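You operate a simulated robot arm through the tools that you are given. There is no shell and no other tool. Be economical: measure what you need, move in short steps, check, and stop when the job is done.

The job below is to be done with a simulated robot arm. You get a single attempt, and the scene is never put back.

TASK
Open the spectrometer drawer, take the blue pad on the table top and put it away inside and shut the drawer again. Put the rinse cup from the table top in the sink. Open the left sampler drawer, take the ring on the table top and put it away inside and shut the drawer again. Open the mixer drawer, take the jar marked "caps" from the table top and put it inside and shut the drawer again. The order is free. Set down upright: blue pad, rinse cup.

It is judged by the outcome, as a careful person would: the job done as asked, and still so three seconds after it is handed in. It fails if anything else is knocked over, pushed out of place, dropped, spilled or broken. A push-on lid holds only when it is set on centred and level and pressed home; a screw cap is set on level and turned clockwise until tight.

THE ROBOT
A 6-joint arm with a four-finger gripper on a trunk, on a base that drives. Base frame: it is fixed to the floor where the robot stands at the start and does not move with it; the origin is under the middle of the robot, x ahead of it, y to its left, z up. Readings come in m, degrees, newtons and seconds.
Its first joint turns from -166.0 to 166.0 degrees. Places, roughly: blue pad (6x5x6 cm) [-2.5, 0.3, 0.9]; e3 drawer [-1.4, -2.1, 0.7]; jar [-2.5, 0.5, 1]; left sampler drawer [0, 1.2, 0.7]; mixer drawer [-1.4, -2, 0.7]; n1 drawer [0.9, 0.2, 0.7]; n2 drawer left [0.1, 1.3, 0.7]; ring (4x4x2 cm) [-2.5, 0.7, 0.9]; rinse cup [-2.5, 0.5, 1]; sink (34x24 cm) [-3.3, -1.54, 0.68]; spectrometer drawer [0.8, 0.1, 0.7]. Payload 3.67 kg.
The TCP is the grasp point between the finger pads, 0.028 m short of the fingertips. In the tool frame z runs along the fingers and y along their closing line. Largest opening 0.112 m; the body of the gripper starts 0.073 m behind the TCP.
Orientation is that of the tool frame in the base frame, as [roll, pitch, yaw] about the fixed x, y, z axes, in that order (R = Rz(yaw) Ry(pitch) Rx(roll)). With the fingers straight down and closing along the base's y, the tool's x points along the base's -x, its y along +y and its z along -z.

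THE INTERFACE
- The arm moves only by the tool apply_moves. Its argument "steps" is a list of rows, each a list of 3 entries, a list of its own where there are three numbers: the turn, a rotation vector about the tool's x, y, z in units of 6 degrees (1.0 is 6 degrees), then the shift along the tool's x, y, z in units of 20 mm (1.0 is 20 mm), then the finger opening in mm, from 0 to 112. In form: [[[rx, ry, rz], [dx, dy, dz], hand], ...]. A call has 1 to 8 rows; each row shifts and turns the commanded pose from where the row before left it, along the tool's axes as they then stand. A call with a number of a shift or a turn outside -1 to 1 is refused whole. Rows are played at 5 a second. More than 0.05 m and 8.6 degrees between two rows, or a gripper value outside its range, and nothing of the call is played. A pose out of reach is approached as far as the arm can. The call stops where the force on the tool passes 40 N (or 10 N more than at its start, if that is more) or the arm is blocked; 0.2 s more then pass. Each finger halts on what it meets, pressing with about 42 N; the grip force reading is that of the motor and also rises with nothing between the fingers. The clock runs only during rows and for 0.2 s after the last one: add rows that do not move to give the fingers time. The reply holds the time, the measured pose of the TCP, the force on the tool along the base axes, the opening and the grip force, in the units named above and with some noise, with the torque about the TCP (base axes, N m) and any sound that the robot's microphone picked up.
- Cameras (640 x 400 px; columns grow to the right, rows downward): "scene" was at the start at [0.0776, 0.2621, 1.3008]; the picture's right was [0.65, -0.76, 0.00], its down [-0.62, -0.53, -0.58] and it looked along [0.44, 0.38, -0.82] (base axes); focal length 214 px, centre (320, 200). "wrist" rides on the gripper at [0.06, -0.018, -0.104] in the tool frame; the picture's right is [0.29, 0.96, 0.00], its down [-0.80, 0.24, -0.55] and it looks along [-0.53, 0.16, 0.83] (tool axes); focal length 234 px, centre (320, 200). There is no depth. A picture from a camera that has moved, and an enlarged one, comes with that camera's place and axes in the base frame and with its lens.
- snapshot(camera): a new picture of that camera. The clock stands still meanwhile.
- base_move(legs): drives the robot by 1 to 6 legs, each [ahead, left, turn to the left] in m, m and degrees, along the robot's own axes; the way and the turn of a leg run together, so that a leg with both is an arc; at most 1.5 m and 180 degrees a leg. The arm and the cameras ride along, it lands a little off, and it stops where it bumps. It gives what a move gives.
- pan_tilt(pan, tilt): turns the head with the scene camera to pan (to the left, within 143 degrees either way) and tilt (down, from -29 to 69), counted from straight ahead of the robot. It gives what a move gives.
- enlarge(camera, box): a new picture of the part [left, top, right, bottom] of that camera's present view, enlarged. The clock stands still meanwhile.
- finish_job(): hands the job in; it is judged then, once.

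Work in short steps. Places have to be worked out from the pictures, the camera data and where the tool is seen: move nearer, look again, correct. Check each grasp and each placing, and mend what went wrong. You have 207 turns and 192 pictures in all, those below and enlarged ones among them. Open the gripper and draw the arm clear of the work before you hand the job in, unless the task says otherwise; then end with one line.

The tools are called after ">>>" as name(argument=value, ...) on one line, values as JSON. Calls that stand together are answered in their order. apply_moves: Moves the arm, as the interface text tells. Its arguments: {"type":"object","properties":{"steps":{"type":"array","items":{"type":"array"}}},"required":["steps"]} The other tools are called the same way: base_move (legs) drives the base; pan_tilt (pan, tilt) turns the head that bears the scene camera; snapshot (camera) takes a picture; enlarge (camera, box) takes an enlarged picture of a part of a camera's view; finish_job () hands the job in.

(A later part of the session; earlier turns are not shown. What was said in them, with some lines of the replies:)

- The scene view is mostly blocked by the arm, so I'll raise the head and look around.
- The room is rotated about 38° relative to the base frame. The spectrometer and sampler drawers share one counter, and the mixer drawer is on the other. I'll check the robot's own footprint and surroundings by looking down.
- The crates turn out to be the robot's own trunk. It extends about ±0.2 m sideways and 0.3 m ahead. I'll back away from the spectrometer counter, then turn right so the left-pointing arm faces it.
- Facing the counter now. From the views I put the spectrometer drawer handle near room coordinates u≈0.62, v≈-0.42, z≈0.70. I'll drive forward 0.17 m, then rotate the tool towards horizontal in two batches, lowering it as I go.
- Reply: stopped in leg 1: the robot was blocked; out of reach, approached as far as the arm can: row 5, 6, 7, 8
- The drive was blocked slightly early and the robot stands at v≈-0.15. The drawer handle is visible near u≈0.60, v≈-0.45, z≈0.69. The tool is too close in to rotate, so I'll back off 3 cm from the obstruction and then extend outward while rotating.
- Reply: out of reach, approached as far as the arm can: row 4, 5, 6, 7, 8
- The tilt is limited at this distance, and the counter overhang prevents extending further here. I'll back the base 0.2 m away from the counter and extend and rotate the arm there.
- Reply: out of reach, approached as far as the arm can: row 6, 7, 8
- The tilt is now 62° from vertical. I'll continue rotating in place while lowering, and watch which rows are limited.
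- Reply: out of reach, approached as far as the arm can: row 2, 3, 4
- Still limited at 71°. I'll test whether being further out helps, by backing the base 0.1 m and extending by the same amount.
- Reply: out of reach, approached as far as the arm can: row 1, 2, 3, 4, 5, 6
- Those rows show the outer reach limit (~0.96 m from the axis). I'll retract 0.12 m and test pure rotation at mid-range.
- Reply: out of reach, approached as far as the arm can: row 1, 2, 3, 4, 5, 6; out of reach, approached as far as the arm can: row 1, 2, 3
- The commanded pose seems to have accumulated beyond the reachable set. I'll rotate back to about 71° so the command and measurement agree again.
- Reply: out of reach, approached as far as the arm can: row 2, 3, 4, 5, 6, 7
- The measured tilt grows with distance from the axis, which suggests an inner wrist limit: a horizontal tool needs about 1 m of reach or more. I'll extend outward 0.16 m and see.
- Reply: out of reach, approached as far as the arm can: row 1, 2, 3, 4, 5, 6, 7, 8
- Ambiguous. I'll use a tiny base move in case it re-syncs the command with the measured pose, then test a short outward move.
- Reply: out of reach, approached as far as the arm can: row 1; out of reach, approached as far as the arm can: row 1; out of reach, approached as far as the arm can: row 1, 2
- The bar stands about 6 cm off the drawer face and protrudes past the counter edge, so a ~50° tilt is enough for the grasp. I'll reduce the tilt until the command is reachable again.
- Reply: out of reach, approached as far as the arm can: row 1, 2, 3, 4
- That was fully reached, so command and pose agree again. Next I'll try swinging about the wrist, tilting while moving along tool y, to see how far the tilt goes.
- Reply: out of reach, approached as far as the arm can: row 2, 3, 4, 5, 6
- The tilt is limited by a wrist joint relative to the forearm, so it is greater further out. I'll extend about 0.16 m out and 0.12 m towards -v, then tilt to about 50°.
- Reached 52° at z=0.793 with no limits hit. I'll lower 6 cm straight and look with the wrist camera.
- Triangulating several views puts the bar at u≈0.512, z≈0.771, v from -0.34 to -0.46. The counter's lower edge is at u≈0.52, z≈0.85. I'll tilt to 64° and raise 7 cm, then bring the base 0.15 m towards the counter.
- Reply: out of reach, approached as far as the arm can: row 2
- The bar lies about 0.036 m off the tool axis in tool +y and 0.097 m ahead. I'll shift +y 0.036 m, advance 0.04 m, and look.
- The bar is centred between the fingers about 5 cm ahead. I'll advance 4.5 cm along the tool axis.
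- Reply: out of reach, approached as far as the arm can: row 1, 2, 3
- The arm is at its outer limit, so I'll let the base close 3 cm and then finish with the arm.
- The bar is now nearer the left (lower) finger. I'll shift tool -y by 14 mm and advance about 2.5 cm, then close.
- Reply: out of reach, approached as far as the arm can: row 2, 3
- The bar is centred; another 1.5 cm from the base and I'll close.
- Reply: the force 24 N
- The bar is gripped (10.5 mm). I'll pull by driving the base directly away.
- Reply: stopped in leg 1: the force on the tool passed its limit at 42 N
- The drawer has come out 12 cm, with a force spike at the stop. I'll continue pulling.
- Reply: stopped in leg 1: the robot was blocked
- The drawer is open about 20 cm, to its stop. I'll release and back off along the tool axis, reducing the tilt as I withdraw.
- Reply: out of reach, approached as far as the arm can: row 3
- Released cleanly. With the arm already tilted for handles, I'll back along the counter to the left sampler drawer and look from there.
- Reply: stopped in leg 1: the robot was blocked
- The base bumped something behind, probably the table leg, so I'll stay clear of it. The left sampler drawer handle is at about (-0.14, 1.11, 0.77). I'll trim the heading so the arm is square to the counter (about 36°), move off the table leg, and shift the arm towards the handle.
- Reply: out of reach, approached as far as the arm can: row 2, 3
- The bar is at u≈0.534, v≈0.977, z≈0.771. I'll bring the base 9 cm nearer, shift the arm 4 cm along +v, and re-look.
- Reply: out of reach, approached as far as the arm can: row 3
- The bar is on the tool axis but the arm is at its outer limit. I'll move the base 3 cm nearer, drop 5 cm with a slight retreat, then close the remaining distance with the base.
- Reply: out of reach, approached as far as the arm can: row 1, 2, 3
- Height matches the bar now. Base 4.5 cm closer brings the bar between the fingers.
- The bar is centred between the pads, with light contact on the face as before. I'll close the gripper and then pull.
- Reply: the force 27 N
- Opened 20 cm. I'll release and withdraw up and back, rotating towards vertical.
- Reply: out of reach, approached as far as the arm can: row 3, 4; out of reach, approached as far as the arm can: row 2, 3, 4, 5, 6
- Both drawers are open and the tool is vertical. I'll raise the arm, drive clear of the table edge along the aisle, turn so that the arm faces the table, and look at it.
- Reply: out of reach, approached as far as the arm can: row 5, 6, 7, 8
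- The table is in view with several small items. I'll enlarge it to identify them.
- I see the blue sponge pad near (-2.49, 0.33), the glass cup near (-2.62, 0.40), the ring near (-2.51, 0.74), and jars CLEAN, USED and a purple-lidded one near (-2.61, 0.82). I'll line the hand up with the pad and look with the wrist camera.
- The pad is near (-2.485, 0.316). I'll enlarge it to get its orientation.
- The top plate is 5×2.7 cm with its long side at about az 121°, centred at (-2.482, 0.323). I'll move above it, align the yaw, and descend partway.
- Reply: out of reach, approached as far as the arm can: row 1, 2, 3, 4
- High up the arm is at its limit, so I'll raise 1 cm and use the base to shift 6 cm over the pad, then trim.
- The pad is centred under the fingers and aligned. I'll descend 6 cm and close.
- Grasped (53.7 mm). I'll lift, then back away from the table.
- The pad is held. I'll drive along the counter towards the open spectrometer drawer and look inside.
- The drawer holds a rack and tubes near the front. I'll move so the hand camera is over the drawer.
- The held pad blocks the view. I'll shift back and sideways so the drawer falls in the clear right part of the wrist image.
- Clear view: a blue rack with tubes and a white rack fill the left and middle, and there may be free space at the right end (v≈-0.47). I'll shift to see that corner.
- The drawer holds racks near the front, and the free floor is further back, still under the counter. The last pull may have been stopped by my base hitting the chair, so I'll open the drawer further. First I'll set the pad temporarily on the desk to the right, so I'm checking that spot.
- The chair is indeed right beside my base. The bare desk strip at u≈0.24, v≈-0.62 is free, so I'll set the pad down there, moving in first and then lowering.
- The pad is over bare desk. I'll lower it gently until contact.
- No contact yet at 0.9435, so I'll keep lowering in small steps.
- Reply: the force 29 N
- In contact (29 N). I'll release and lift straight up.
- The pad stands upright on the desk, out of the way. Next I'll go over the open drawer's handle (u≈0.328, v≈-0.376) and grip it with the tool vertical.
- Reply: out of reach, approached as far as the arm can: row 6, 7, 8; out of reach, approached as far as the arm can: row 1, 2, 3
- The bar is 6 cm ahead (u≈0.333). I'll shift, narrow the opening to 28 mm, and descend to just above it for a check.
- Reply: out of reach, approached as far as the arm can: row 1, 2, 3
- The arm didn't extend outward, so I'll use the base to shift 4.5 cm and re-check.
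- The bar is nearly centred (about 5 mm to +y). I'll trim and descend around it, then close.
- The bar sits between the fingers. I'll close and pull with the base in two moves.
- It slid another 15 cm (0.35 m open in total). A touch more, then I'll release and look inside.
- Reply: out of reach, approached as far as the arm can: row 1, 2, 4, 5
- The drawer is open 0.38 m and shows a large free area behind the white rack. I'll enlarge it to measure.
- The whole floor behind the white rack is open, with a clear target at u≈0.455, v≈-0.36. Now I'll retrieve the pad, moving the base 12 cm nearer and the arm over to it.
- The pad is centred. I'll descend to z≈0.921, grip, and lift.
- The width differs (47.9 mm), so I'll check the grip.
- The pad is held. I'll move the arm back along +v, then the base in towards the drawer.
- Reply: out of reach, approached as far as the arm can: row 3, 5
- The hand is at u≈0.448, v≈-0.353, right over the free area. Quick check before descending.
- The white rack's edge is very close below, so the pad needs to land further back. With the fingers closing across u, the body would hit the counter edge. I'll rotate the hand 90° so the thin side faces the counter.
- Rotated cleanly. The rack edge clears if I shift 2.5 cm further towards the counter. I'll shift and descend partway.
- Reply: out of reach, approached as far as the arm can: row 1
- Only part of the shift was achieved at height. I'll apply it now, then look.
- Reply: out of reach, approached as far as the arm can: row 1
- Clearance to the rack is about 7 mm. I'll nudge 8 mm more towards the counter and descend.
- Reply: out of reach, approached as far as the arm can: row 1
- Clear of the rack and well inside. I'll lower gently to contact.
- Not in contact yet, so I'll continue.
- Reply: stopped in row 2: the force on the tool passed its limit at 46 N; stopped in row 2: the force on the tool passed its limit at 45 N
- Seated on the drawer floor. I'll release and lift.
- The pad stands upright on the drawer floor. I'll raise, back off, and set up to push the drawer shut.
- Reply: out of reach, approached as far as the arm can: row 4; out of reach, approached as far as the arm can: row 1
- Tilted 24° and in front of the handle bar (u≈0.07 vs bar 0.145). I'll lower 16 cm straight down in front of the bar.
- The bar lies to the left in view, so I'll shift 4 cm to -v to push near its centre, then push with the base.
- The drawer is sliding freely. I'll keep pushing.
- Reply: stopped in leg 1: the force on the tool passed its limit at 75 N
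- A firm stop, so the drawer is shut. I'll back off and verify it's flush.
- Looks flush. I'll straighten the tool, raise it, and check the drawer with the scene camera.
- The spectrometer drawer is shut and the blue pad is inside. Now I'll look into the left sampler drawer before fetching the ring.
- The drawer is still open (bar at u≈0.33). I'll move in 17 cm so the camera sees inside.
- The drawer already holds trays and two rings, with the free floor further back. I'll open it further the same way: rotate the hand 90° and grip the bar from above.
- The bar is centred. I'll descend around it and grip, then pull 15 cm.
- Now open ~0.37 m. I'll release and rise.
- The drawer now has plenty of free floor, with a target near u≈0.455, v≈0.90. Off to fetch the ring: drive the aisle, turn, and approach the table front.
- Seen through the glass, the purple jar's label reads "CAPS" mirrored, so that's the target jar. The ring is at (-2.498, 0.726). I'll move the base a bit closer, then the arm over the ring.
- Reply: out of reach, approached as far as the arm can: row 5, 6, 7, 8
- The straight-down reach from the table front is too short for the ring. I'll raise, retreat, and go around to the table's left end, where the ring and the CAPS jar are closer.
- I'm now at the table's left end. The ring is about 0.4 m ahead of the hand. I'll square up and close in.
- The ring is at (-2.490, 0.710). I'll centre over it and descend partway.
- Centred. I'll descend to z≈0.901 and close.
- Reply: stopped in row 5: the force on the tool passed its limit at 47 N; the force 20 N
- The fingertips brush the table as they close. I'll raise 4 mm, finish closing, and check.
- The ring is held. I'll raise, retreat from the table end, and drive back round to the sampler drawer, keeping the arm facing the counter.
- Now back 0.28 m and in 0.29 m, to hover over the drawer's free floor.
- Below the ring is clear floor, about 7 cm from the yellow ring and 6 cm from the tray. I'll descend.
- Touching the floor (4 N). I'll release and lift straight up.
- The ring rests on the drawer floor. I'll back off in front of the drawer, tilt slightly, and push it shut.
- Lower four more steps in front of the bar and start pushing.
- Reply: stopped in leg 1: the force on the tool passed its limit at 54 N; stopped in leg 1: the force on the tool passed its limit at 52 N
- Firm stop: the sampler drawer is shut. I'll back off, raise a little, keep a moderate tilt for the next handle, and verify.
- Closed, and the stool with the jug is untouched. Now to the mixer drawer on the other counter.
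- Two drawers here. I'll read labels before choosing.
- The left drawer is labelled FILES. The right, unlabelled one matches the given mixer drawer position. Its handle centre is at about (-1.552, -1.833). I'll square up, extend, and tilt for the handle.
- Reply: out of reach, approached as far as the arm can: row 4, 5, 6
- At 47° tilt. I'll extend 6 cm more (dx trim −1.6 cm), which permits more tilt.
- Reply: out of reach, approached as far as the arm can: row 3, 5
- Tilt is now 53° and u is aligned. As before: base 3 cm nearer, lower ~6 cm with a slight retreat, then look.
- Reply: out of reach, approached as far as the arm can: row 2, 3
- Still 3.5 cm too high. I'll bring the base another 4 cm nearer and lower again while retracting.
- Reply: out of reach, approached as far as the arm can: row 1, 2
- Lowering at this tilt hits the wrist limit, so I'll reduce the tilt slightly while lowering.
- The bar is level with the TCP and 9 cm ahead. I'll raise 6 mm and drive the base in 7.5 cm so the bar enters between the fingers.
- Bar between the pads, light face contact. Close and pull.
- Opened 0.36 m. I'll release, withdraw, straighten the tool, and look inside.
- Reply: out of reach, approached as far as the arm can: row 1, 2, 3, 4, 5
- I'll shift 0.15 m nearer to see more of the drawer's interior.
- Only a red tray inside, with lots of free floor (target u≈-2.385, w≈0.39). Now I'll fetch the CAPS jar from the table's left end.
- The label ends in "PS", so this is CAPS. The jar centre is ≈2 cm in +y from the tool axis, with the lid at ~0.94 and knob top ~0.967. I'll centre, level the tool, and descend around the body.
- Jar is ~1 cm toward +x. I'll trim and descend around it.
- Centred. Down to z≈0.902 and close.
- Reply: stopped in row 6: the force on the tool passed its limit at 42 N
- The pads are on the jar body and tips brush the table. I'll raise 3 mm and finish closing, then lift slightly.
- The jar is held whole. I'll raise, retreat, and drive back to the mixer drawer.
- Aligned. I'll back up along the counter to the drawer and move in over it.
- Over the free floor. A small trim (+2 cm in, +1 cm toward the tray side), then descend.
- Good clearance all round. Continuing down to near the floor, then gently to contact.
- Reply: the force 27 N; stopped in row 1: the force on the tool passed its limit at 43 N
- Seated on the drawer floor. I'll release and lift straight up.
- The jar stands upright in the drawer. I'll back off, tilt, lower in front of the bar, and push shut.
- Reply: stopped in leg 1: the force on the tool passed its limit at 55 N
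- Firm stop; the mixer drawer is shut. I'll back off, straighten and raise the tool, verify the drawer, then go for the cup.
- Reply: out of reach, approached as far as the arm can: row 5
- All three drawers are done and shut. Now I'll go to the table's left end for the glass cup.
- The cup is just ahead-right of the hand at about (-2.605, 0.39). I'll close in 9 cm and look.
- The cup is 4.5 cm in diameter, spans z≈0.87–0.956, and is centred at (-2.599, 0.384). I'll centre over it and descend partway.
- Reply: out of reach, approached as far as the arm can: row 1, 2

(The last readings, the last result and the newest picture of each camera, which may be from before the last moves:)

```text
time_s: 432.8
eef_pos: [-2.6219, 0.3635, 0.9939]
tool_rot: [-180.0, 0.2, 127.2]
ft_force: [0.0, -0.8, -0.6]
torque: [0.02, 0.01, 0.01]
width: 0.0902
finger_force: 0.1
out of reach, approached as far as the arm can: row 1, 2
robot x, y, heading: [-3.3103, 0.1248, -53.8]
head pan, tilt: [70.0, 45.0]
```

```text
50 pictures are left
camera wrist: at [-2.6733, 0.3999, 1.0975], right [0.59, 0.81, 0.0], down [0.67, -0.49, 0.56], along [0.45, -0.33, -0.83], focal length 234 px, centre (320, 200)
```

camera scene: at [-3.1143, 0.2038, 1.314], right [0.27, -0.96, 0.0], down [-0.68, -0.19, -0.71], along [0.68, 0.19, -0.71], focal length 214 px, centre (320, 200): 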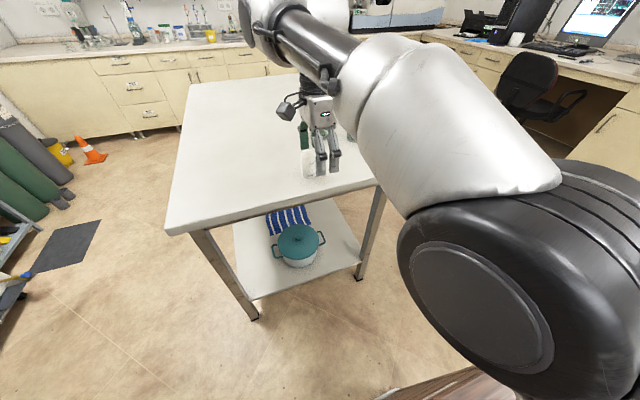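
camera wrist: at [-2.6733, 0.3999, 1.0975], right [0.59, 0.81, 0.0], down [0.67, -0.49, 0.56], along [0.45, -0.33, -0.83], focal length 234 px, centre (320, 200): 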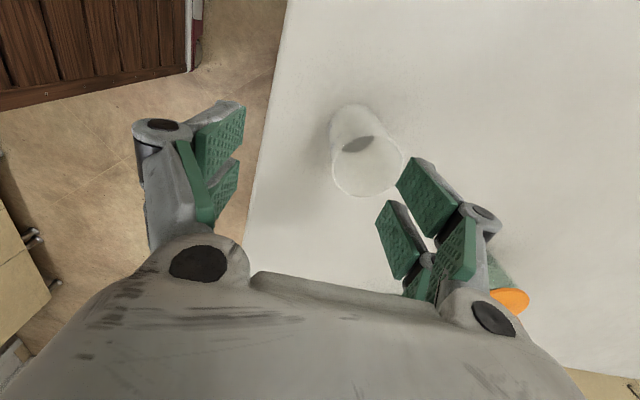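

The +y shift was limited, so I'll raise 6 mm and use the base for the remaining 3 cm.

>>> apply_moves(steps=[[[0, 0, 0], [0, 0, -0.4], 90]])

>>> base_move(legs=[[0, 0.031, 0]])

>>> snapshot(camera="wrist")

```text
time_s: 433.2
eef_pos: [-2.6225, 0.3634, 1.001]
tool_rot: [-179.9, 0.2, 127.2]
ft_force: [0.2, 0.0, -0.6]
torque: [-0.01, -0.02, 0.0]
width: 0.0899
finger_force: 0.0
robot x, y, heading: [-3.3055, 0.1256, -53.7]
head pan, tilt: [70.0, 45.0]
```

```text
time_s: 434.0
eef_pos: [-2.5962, 0.3822, 1.0013]
tool_rot: [-179.9, 0.2, 127.2]
ft_force: [0.1, -0.1, 0.0]
torque: [-0.03, 0.03, 0.02]
width: 0.0902
finger_force: 0.0
robot x, y, heading: [-3.2818, 0.1429, -53.7]
head pan, tilt: [70.0, 45.0]
```

```text
49 pictures are left
camera wrist: at [-2.6479, 0.4191, 1.1051], right [0.59, 0.81, 0.0], down [0.67, -0.49, 0.56], along [0.45, -0.33, -0.83], focal length 234 px, centre (320, 200)
```

wrist: 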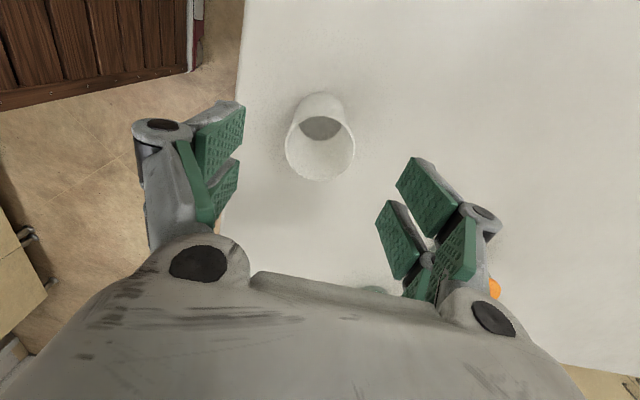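

Centred. I'll descend to z≈0.915 and close gently on the cup.

>>> apply_moves(steps=[[[0, 0, 0], [0.25, 0, 1], 90], [[0, 0, 0], [0, 0, 1], 90], [[0, 0, 0], [0, 0, 1], 90], [[0, 0, 0], [0, 0, 1], 90], [[0, 0, 0], [0, 0, 0.3], 90], [[0, 0, 0], [0, 0, 0], 65], [[0, 0, 0], [0, 0, 0], 40], [[0, 0, 0], [0, 0, 0], 38]])

>>> snapshot(camera="wrist")

```text
time_s: 435.8
eef_pos: [-2.6003, 0.3864, 0.9155]
tool_rot: [-179.9, 0.3, 127.2]
ft_force: [-0.6, 0.1, 0.1]
torque: [-0.02, 0.0, 0.02]
width: 0.0402
finger_force: 42.1
robot x, y, heading: [-3.2832, 0.146, -53.7]
head pan, tilt: [70.0, 45.0]
```

```text
48 pictures are left
camera wrist: at [-2.6507, 0.4227, 1.0197], right [0.59, 0.81, 0.0], down [0.67, -0.49, 0.56], along [0.45, -0.33, -0.83], focal length 234 px, centre (320, 200)
```

wrist: 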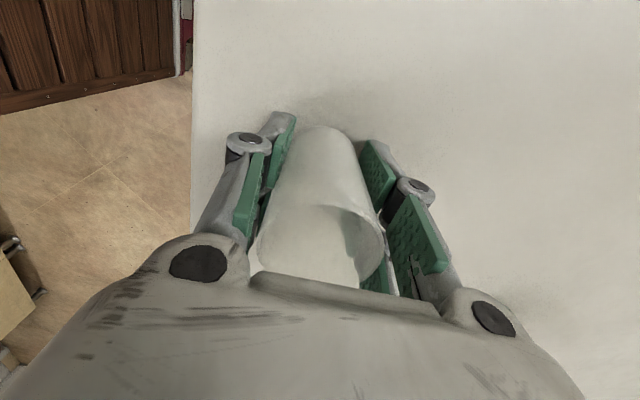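

The cup is held. I'll lift, retreat from the table, and head towards the sink.

>>> apply_moves(steps=[[[0, 0, 0], [0, 0, -1], 38], [[0, 0, 0], [0, 0, -1], 38], [[0, 0, 0], [0, 0, -1], 38], [[0, 0, 0], [0, -0.2, -1], 38], [[0, 0, 0], [0, -0.2, -1], 38]])

>>> base_move(legs=[[0, -0.3, 0], [1.4, 0, 0], [0, 0.45, 0], [0, 0, -180]])

>>> pan_tilt(pan=60, tilt=30)

>>> snapshot(camera="scene")

>>> snapshot(camera="wrist")

```text
time_s: 437.0
eef_pos: [-2.6058, 0.3824, 1.0143]
tool_rot: [-179.9, 0.3, 127.2]
ft_force: [-1.0, -0.9, -0.8]
torque: [-0.02, -0.05, 0.01]
width: 0.0405
finger_force: 41.8
robot x, y, heading: [-3.282, 0.1462, -53.9]
head pan, tilt: [70.0, 45.0]
```

```text
time_s: 455.6
eef_pos: [-2.9856, -1.1212, 1.0144]
tool_rot: [-179.9, 0.2, -53.8]
ft_force: [-0.3, -0.2, -0.1]
torque: [-0.02, -0.01, -0.01]
width: 0.0405
finger_force: 42.2
robot x, y, heading: [-2.3043, -0.8969, 125.4]
head pan, tilt: [70.0, 45.0]
```

```text
time_s: 456.3
eef_pos: [-2.9856, -1.122, 1.0146]
tool_rot: [-179.8, 0.2, -53.9]
ft_force: [-0.9, 0.3, 0.0]
torque: [0.0, 0.0, -0.01]
width: 0.0401
finger_force: 41.7
robot x, y, heading: [-2.3044, -0.8972, 125.3]
head pan, tilt: [60.0, 30.0]
```

```text
47 pictures are left
camera scene: at [-2.5805, -1.0145, 1.3365], right [-0.09, 1.0, 0.0], down [0.5, 0.05, -0.87], along [-0.86, -0.08, -0.5], focal length 214 px, centre (320, 200)
```

scene: 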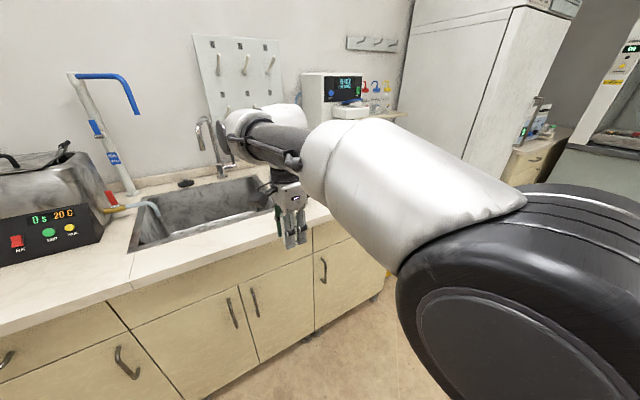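

```text
46 pictures are left
camera wrist: at [-2.9364, -1.1605, 1.1188], right [-0.6, -0.8, 0.0], down [-0.66, 0.5, 0.56], along [-0.44, 0.34, -0.83], focal length 234 px, centre (320, 200)
```

wrist: 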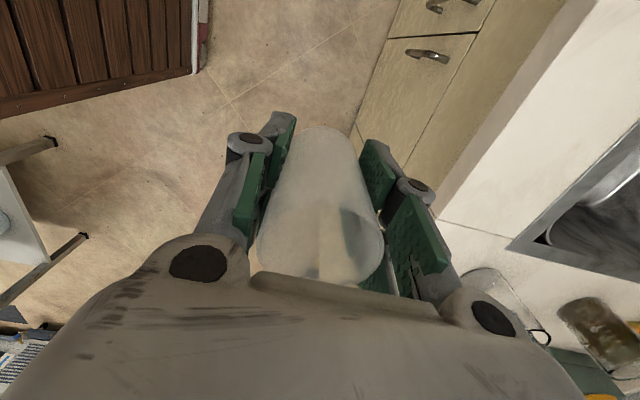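

The sink is visible, with its counter edge at u≈-3.245. I'll enlarge around the faucet to plan a clear approach.

>>> enlarge(camera="scene", box=[60, 60, 320, 270])

```text
1.90 times, centred on (190, 165) of scene
camera zoom: at [-2.5805, -1.0145, 1.3365], right [-0.09, 1.0, 0.0], down [0.5, 0.05, -0.87], along [-0.86, -0.08, -0.5], focal length 408 px, centre (568, 267)
```

zoom: 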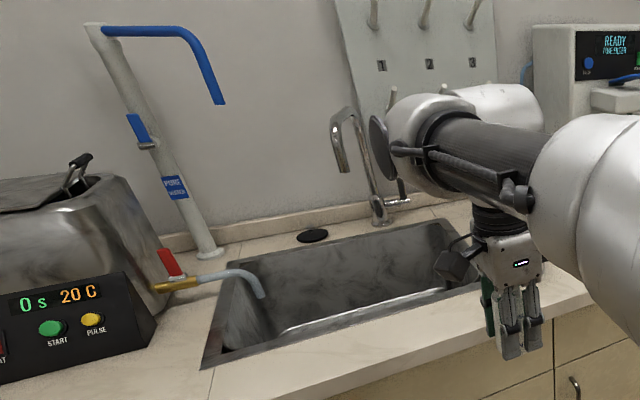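

The faucet spout is at the back (u≈-3.68, v≈0.72, z≈1.08). I'll aim for u≈-3.54, v≈0.64. First I'll shift back along v and approach partway.

>>> base_move(legs=[[-0.205, 0, 0.5], [0, 0.3, 0]])

>>> snapshot(camera="wrist")

>>> pan_tilt(pan=40, tilt=40)

>>> snapshot(camera="scene")

```text
time_s: 459.6
eef_pos: [-3.106, -1.4667, 1.0147]
tool_rot: [-179.9, 0.2, -53.4]
ft_force: [-0.7, 0.5, -0.6]
torque: [0.0, 0.0, 0.03]
width: 0.0404
finger_force: 41.7
robot x, y, heading: [-2.4256, -1.2408, 125.8]
head pan, tilt: [60.0, 30.0]
```

```text
44 pictures are left
camera wrist: at [-3.055, -1.5048, 1.1188], right [-0.6, -0.8, 0.0], down [-0.67, 0.5, 0.56], along [-0.44, 0.33, -0.83], focal length 234 px, centre (320, 200)
```

wrist: 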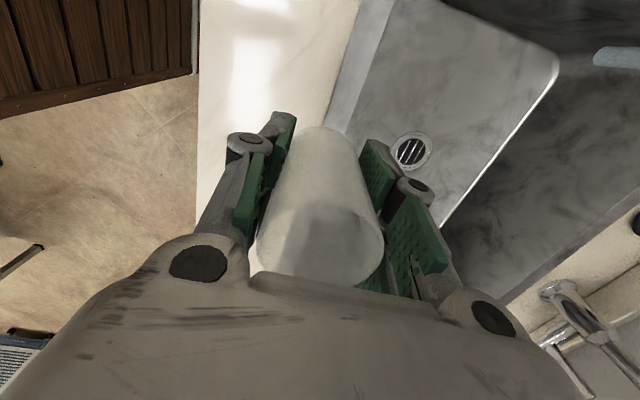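

```text
time_s: 460.4
eef_pos: [-3.1041, -1.4668, 1.0144]
tool_rot: [-180.0, 0.2, -53.5]
ft_force: [0.2, 0.9, -0.1]
torque: [-0.01, -0.03, 0.01]
width: 0.0401
finger_force: 42.4
robot x, y, heading: [-2.4293, -1.2389, 125.7]
head pan, tilt: [40.0, 40.0]
```

```text
43 pictures are left
camera scene: at [-2.6925, -1.3266, 1.3212], right [0.25, 0.97, 0.0], down [0.62, -0.16, -0.77], along [-0.74, 0.19, -0.64], focal length 214 px, centre (320, 200)
```

scene: 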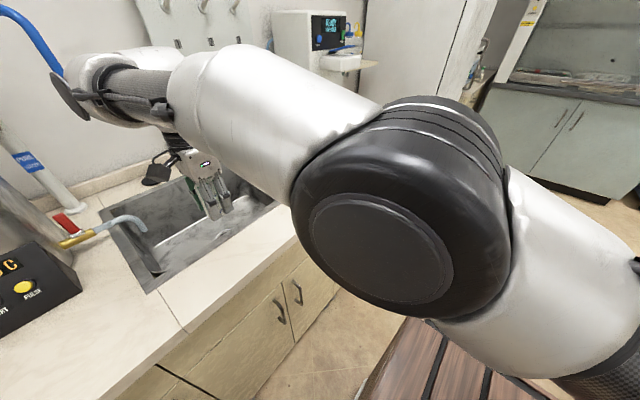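

The drain is at the sink centre (u≈-3.58, v≈0.69, floor z≈0.68). I'll move the hand to u≈-3.545, v≈0.65, which clears the faucet and hose.

>>> base_move(legs=[[0.01, 0.17, 0]])

>>> snapshot(camera="wrist")

>>> pan_tilt(pan=70, tilt=40)

>>> snapshot(camera="scene")

```text
time_s: 461.9
eef_pos: [-3.2491, -1.5588, 1.0135]
tool_rot: [-179.8, 0.2, -53.4]
ft_force: [-0.2, -0.1, -0.5]
torque: [0.0, 0.03, 0.04]
width: 0.04
finger_force: 42.2
robot x, y, heading: [-2.5703, -1.3292, 125.6]
head pan, tilt: [40.0, 40.0]
```

```text
42 pictures are left
camera wrist: at [-3.1996, -1.5968, 1.1188], right [-0.6, -0.8, 0.0], down [-0.67, 0.5, 0.56], along [-0.44, 0.33, -0.83], focal length 234 px, centre (320, 200)
```

wrist: 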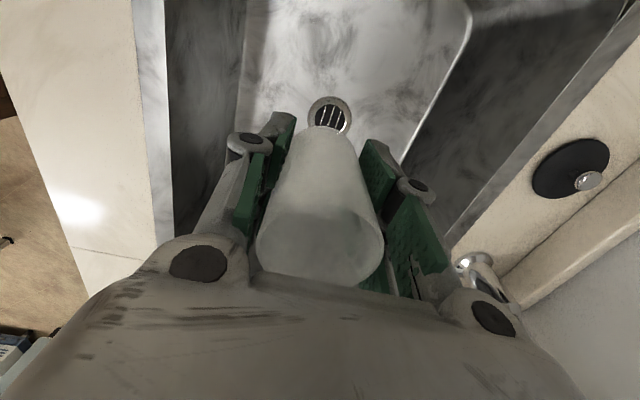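

```text
time_s: 462.8
eef_pos: [-3.2484, -1.5581, 1.0148]
tool_rot: [-179.9, 0.1, -53.4]
ft_force: [-0.1, -0.2, 0.7]
torque: [-0.02, -0.04, 0.02]
width: 0.0404
finger_force: 42.0
robot x, y, heading: [-2.5699, -1.3297, 125.7]
head pan, tilt: [70.0, 40.0]
```

```text
41 pictures are left
camera scene: at [-2.8366, -1.4622, 1.3212], right [-0.27, 0.96, 0.0], down [0.62, 0.17, -0.77], along [-0.74, -0.21, -0.64], focal length 214 px, centre (320, 200)
```

scene: 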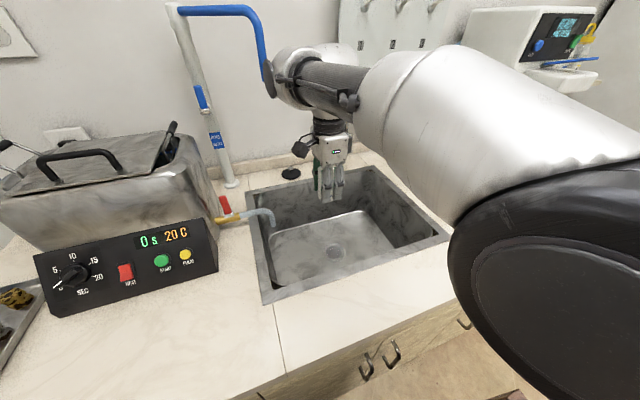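

The hand is over clear sink floor, just in front of the drain. The blue tap spout has ~6 cm clearance from the wrist. Descending.

>>> apply_moves(steps=[[[0, 0, 0], [0, 0, 1], 38], [[0, 0, 0], [0, 0, 1], 38], [[0, 0, 0], [0, 0, 1], 38], [[0, 0, 0], [0, 0, 1], 38], [[0, 0, 0], [0, 0, 1], 38], [[0, 0, 0], [0, 0, 1], 38], [[0, 0, 0], [0, 0, 1], 38], [[0, 0, 0], [0, 0, 1], 38]])

>>> snapshot(camera="wrist")

>>> snapshot(camera="scene")

```text
time_s: 464.6
eef_pos: [-3.2467, -1.559, 0.8546]
tool_rot: [-179.9, 0.3, -53.5]
ft_force: [0.2, 0.3, -0.7]
torque: [-0.01, 0.03, 0.01]
width: 0.0401
finger_force: 42.3
robot x, y, heading: [-2.5725, -1.3309, 125.7]
head pan, tilt: [70.0, 40.0]
```

```text
40 pictures are left
camera wrist: at [-3.1985, -1.5966, 0.9586], right [-0.6, -0.8, 0.0], down [-0.67, 0.5, 0.56], along [-0.45, 0.33, -0.83], focal length 234 px, centre (320, 200)
```

wrist: 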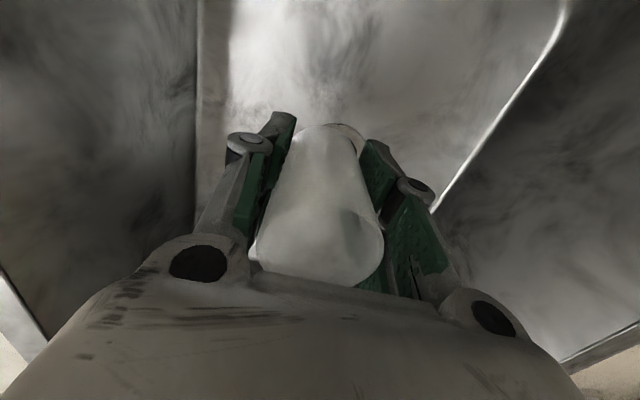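

```text
39 pictures are left
camera scene: at [-2.8365, -1.4623, 1.3212], right [-0.27, 0.96, 0.0], down [0.62, 0.17, -0.77], along [-0.74, -0.21, -0.64], focal length 214 px, centre (320, 200)
```

scene: 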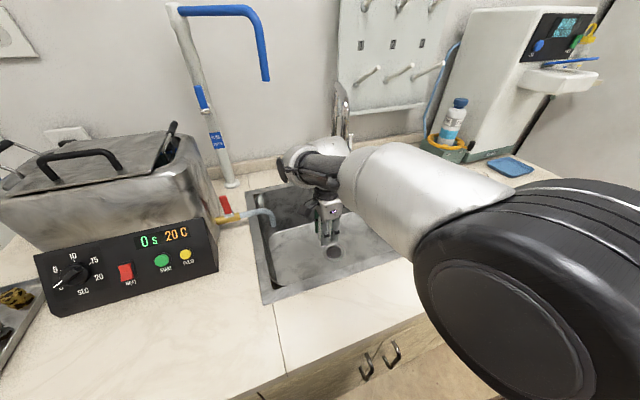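

Inside the basin with clearance. I'll continue down slowly.

>>> apply_moves(steps=[[[0, 0, 0], [0, 0, 1], 38], [[0, 0, 0], [0, 0, 1], 38], [[0, 0, 0], [0, 0, 1], 38], [[0, 0, 0], [0, 0, 1], 38], [[0, 0, 0], [0, 0, 1], 38]])

>>> apply_moves(steps=[[[0, 0, 0], [0, 0, 0.4], 38], [[0, 0, 0], [0, 0, 0.3], 38], [[0, 0, 0], [0, 0, 0.2], 38]])

>>> apply_moves(steps=[[[0, 0, 0], [0, 0, 0.2], 38], [[0, 0, 0], [0, 0, 0.2], 38]])

```text
time_s: 465.8
eef_pos: [-3.2486, -1.5588, 0.7543]
tool_rot: [-179.9, 0.3, -53.3]
ft_force: [0.0, 0.0, -1.1]
torque: [-0.01, 0.0, 0.02]
width: 0.0404
finger_force: 42.2
robot x, y, heading: [-2.5709, -1.3298, 125.9]
head pan, tilt: [70.0, 40.0]
```

```text
time_s: 466.6
eef_pos: [-3.2487, -1.5577, 0.7362]
tool_rot: [-179.9, 0.2, -53.4]
ft_force: [-0.7, -0.4, -0.3]
torque: [0.01, 0.03, 0.0]
width: 0.0402
finger_force: 41.8
robot x, y, heading: [-2.571, -1.3338, 125.7]
head pan, tilt: [70.0, 40.0]
```

```text
time_s: 467.2
eef_pos: [-3.2495, -1.5591, 0.729]
tool_rot: [180.0, 0.2, -53.4]
ft_force: [0.5, -0.8, -0.5]
torque: [0.0, 0.06, 0.05]
width: 0.0401
finger_force: 42.5
robot x, y, heading: [-2.5713, -1.3329, 125.8]
head pan, tilt: [70.0, 40.0]
```

>>> apply_moves(steps=[[[0, 0, 0], [0, 0, 0.15], 38], [[0, 0, 0], [0, 0, 0.15], 38]])

>>> apply_moves(steps=[[[0, 0, 0], [0, 0, 0.15], 38], [[0, 0, 0], [0, 0, 0.15], 38]])

>>> snapshot(camera="wrist")

```text
time_s: 467.8
eef_pos: [-3.249, -1.5575, 0.7233]
tool_rot: [-179.9, 0.1, -53.4]
ft_force: [0.7, -0.6, -0.6]
torque: [0.02, 0.03, 0.0]
width: 0.0403
finger_force: 42.4
robot x, y, heading: [-2.5736, -1.328, 125.4]
head pan, tilt: [70.0, 40.0]
```

```text
time_s: 468.4
eef_pos: [-3.249, -1.5591, 0.7196]
tool_rot: [179.8, 0.2, -53.4]
ft_force: [3.7, -0.2, 34.9]
torque: [0.06, -0.14, 0.02]
width: 0.0406
finger_force: 41.6
robot x, y, heading: [-2.572, -1.3274, 125.8]
head pan, tilt: [70.0, 40.0]
```

```text
38 pictures are left
camera wrist: at [-3.1997, -1.5967, 0.8243], right [-0.6, -0.8, 0.0], down [-0.67, 0.5, 0.56], along [-0.45, 0.33, -0.83], focal length 234 px, centre (320, 200)
```

wrist: 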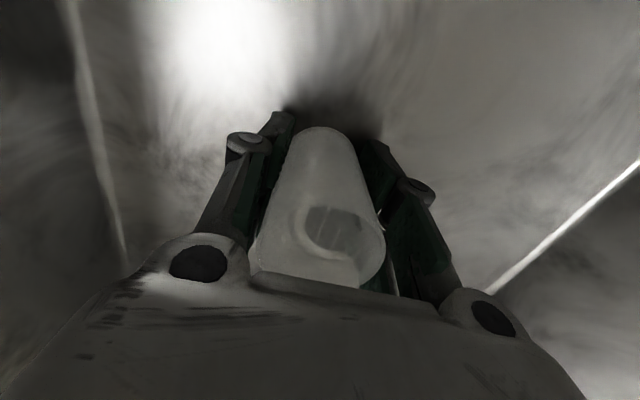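

The cup is standing on the sink floor. I'll release and lift straight up.

>>> apply_moves(steps=[[[0, 0, 0], [0, 0, -0.12], 40], [[0, 0, 0], [0, 0, 0], 65], [[0, 0, 0], [0, 0, 0], 75], [[0, 0, 0], [0, 0, 0], 75], [[0, 0, 0], [0, 0, -1], 75], [[0, 0, 0], [0, 0, -1], 75], [[0, 0, 0], [0, 0, -1], 75], [[0, 0, 0], [0, 0, -1], 75]])

>>> apply_moves(steps=[[[0, 0, 0], [0, 0, -1], 75], [[0, 0, 0], [0, 0, -1], 75], [[0, 0, 0], [0, 0, -1], 75], [[0, 0, 0], [0, 0, -1], 75], [[0, 0, 0], [0, 0, -1], 75], [[0, 0, 0], [0, 0, -1], 75], [[0, 0, 0], [0, 0, -1], 75], [[0, 0, 0], [0, 0, -1], 75]])

>>> snapshot(camera="wrist")

```text
time_s: 470.2
eef_pos: [-3.2504, -1.5577, 0.7988]
tool_rot: [-179.8, 0.2, -53.4]
ft_force: [0.5, 0.4, -0.1]
torque: [-0.02, -0.01, 0.0]
width: 0.0753
finger_force: 0.0
robot x, y, heading: [-2.5716, -1.3292, 125.9]
head pan, tilt: [70.0, 40.0]
```

```text
time_s: 472.0
eef_pos: [-3.2499, -1.5583, 0.96]
tool_rot: [-179.9, 0.2, -53.4]
ft_force: [0.1, -0.2, -0.2]
torque: [0.02, 0.0, 0.01]
width: 0.0753
finger_force: 0.1
robot x, y, heading: [-2.5724, -1.3266, 125.7]
head pan, tilt: [70.0, 40.0]
```

```text
37 pictures are left
camera wrist: at [-3.2006, -1.5963, 1.0632], right [-0.6, -0.8, 0.0], down [-0.67, 0.5, 0.56], along [-0.44, 0.33, -0.83], focal length 234 px, centre (320, 200)
```

wrist: 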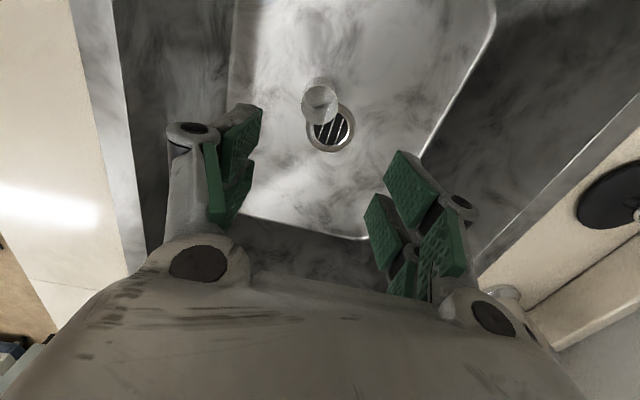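

The cup stands upright next to the drain. I'll drive the arm clear and take a final look.

>>> base_move(legs=[[0, -0.5, 0]])

>>> snapshot(camera="scene")

>>> pan_tilt(pan=-70, tilt=25)

>>> snapshot(camera="scene")

```text
time_s: 475.0
eef_pos: [-2.8285, -1.2545, 0.9591]
tool_rot: [-179.9, 0.2, -53.6]
ft_force: [-0.3, -0.5, 0.8]
torque: [0.03, 0.0, 0.0]
width: 0.0747
finger_force: 0.0
robot x, y, heading: [-2.1526, -1.0298, 126.0]
head pan, tilt: [70.0, 40.0]
```

```text
36 pictures are left
camera scene: at [-2.4158, -1.1594, 1.3212], right [-0.27, 0.96, 0.0], down [0.62, 0.17, -0.77], along [-0.74, -0.21, -0.64], focal length 214 px, centre (320, 200)
```

scene: 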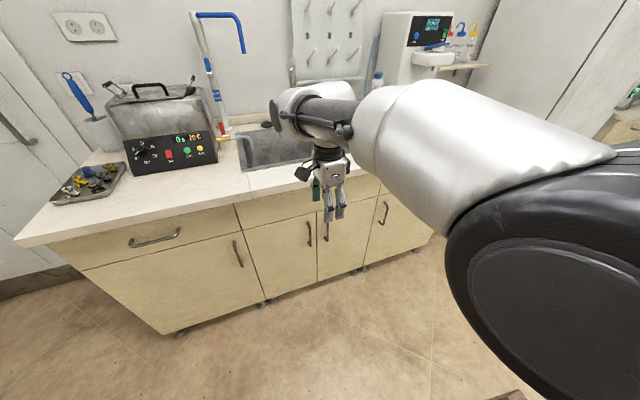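

```text
time_s: 477.3
eef_pos: [-2.8297, -1.2546, 0.959]
tool_rot: [-179.9, 0.2, -53.4]
ft_force: [0.7, 0.2, 0.0]
torque: [0.02, -0.01, -0.02]
width: 0.075
finger_force: 0.0
robot x, y, heading: [-2.1522, -1.0271, 125.6]
head pan, tilt: [-70.0, 25.0]
```

```text
35 pictures are left
camera scene: at [-2.282, -1.0603, 1.3445], right [0.83, -0.56, 0.0], down [-0.24, -0.35, -0.91], along [0.51, 0.75, -0.42], focal length 214 px, centre (320, 200)
```

scene: 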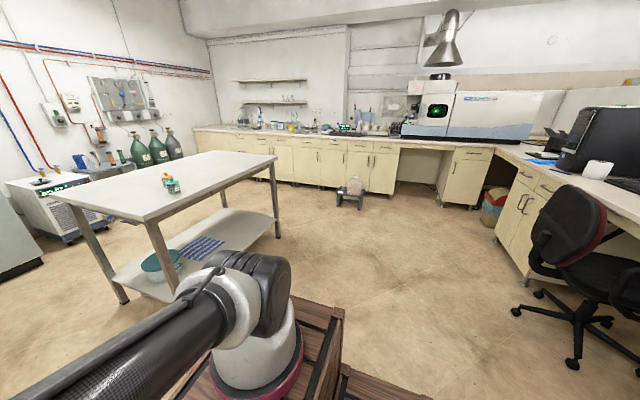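

All drawers are shut, the cup is in the sink, everything else is in place, and the gripper is open and clear. Handing in.

>>> finish_job()

```text
The job is handed in.
```

The job is handed in. The blue pad is in the spectrometer drawer, the ring in the left sampler drawer, and the caps jar in the mixer drawer. All three drawers are shut, and the rinse cup stands upright in the sink. The pad was upright when I released it, but I did not reopen that drawer to check it after pushing it shut with a firm stop.
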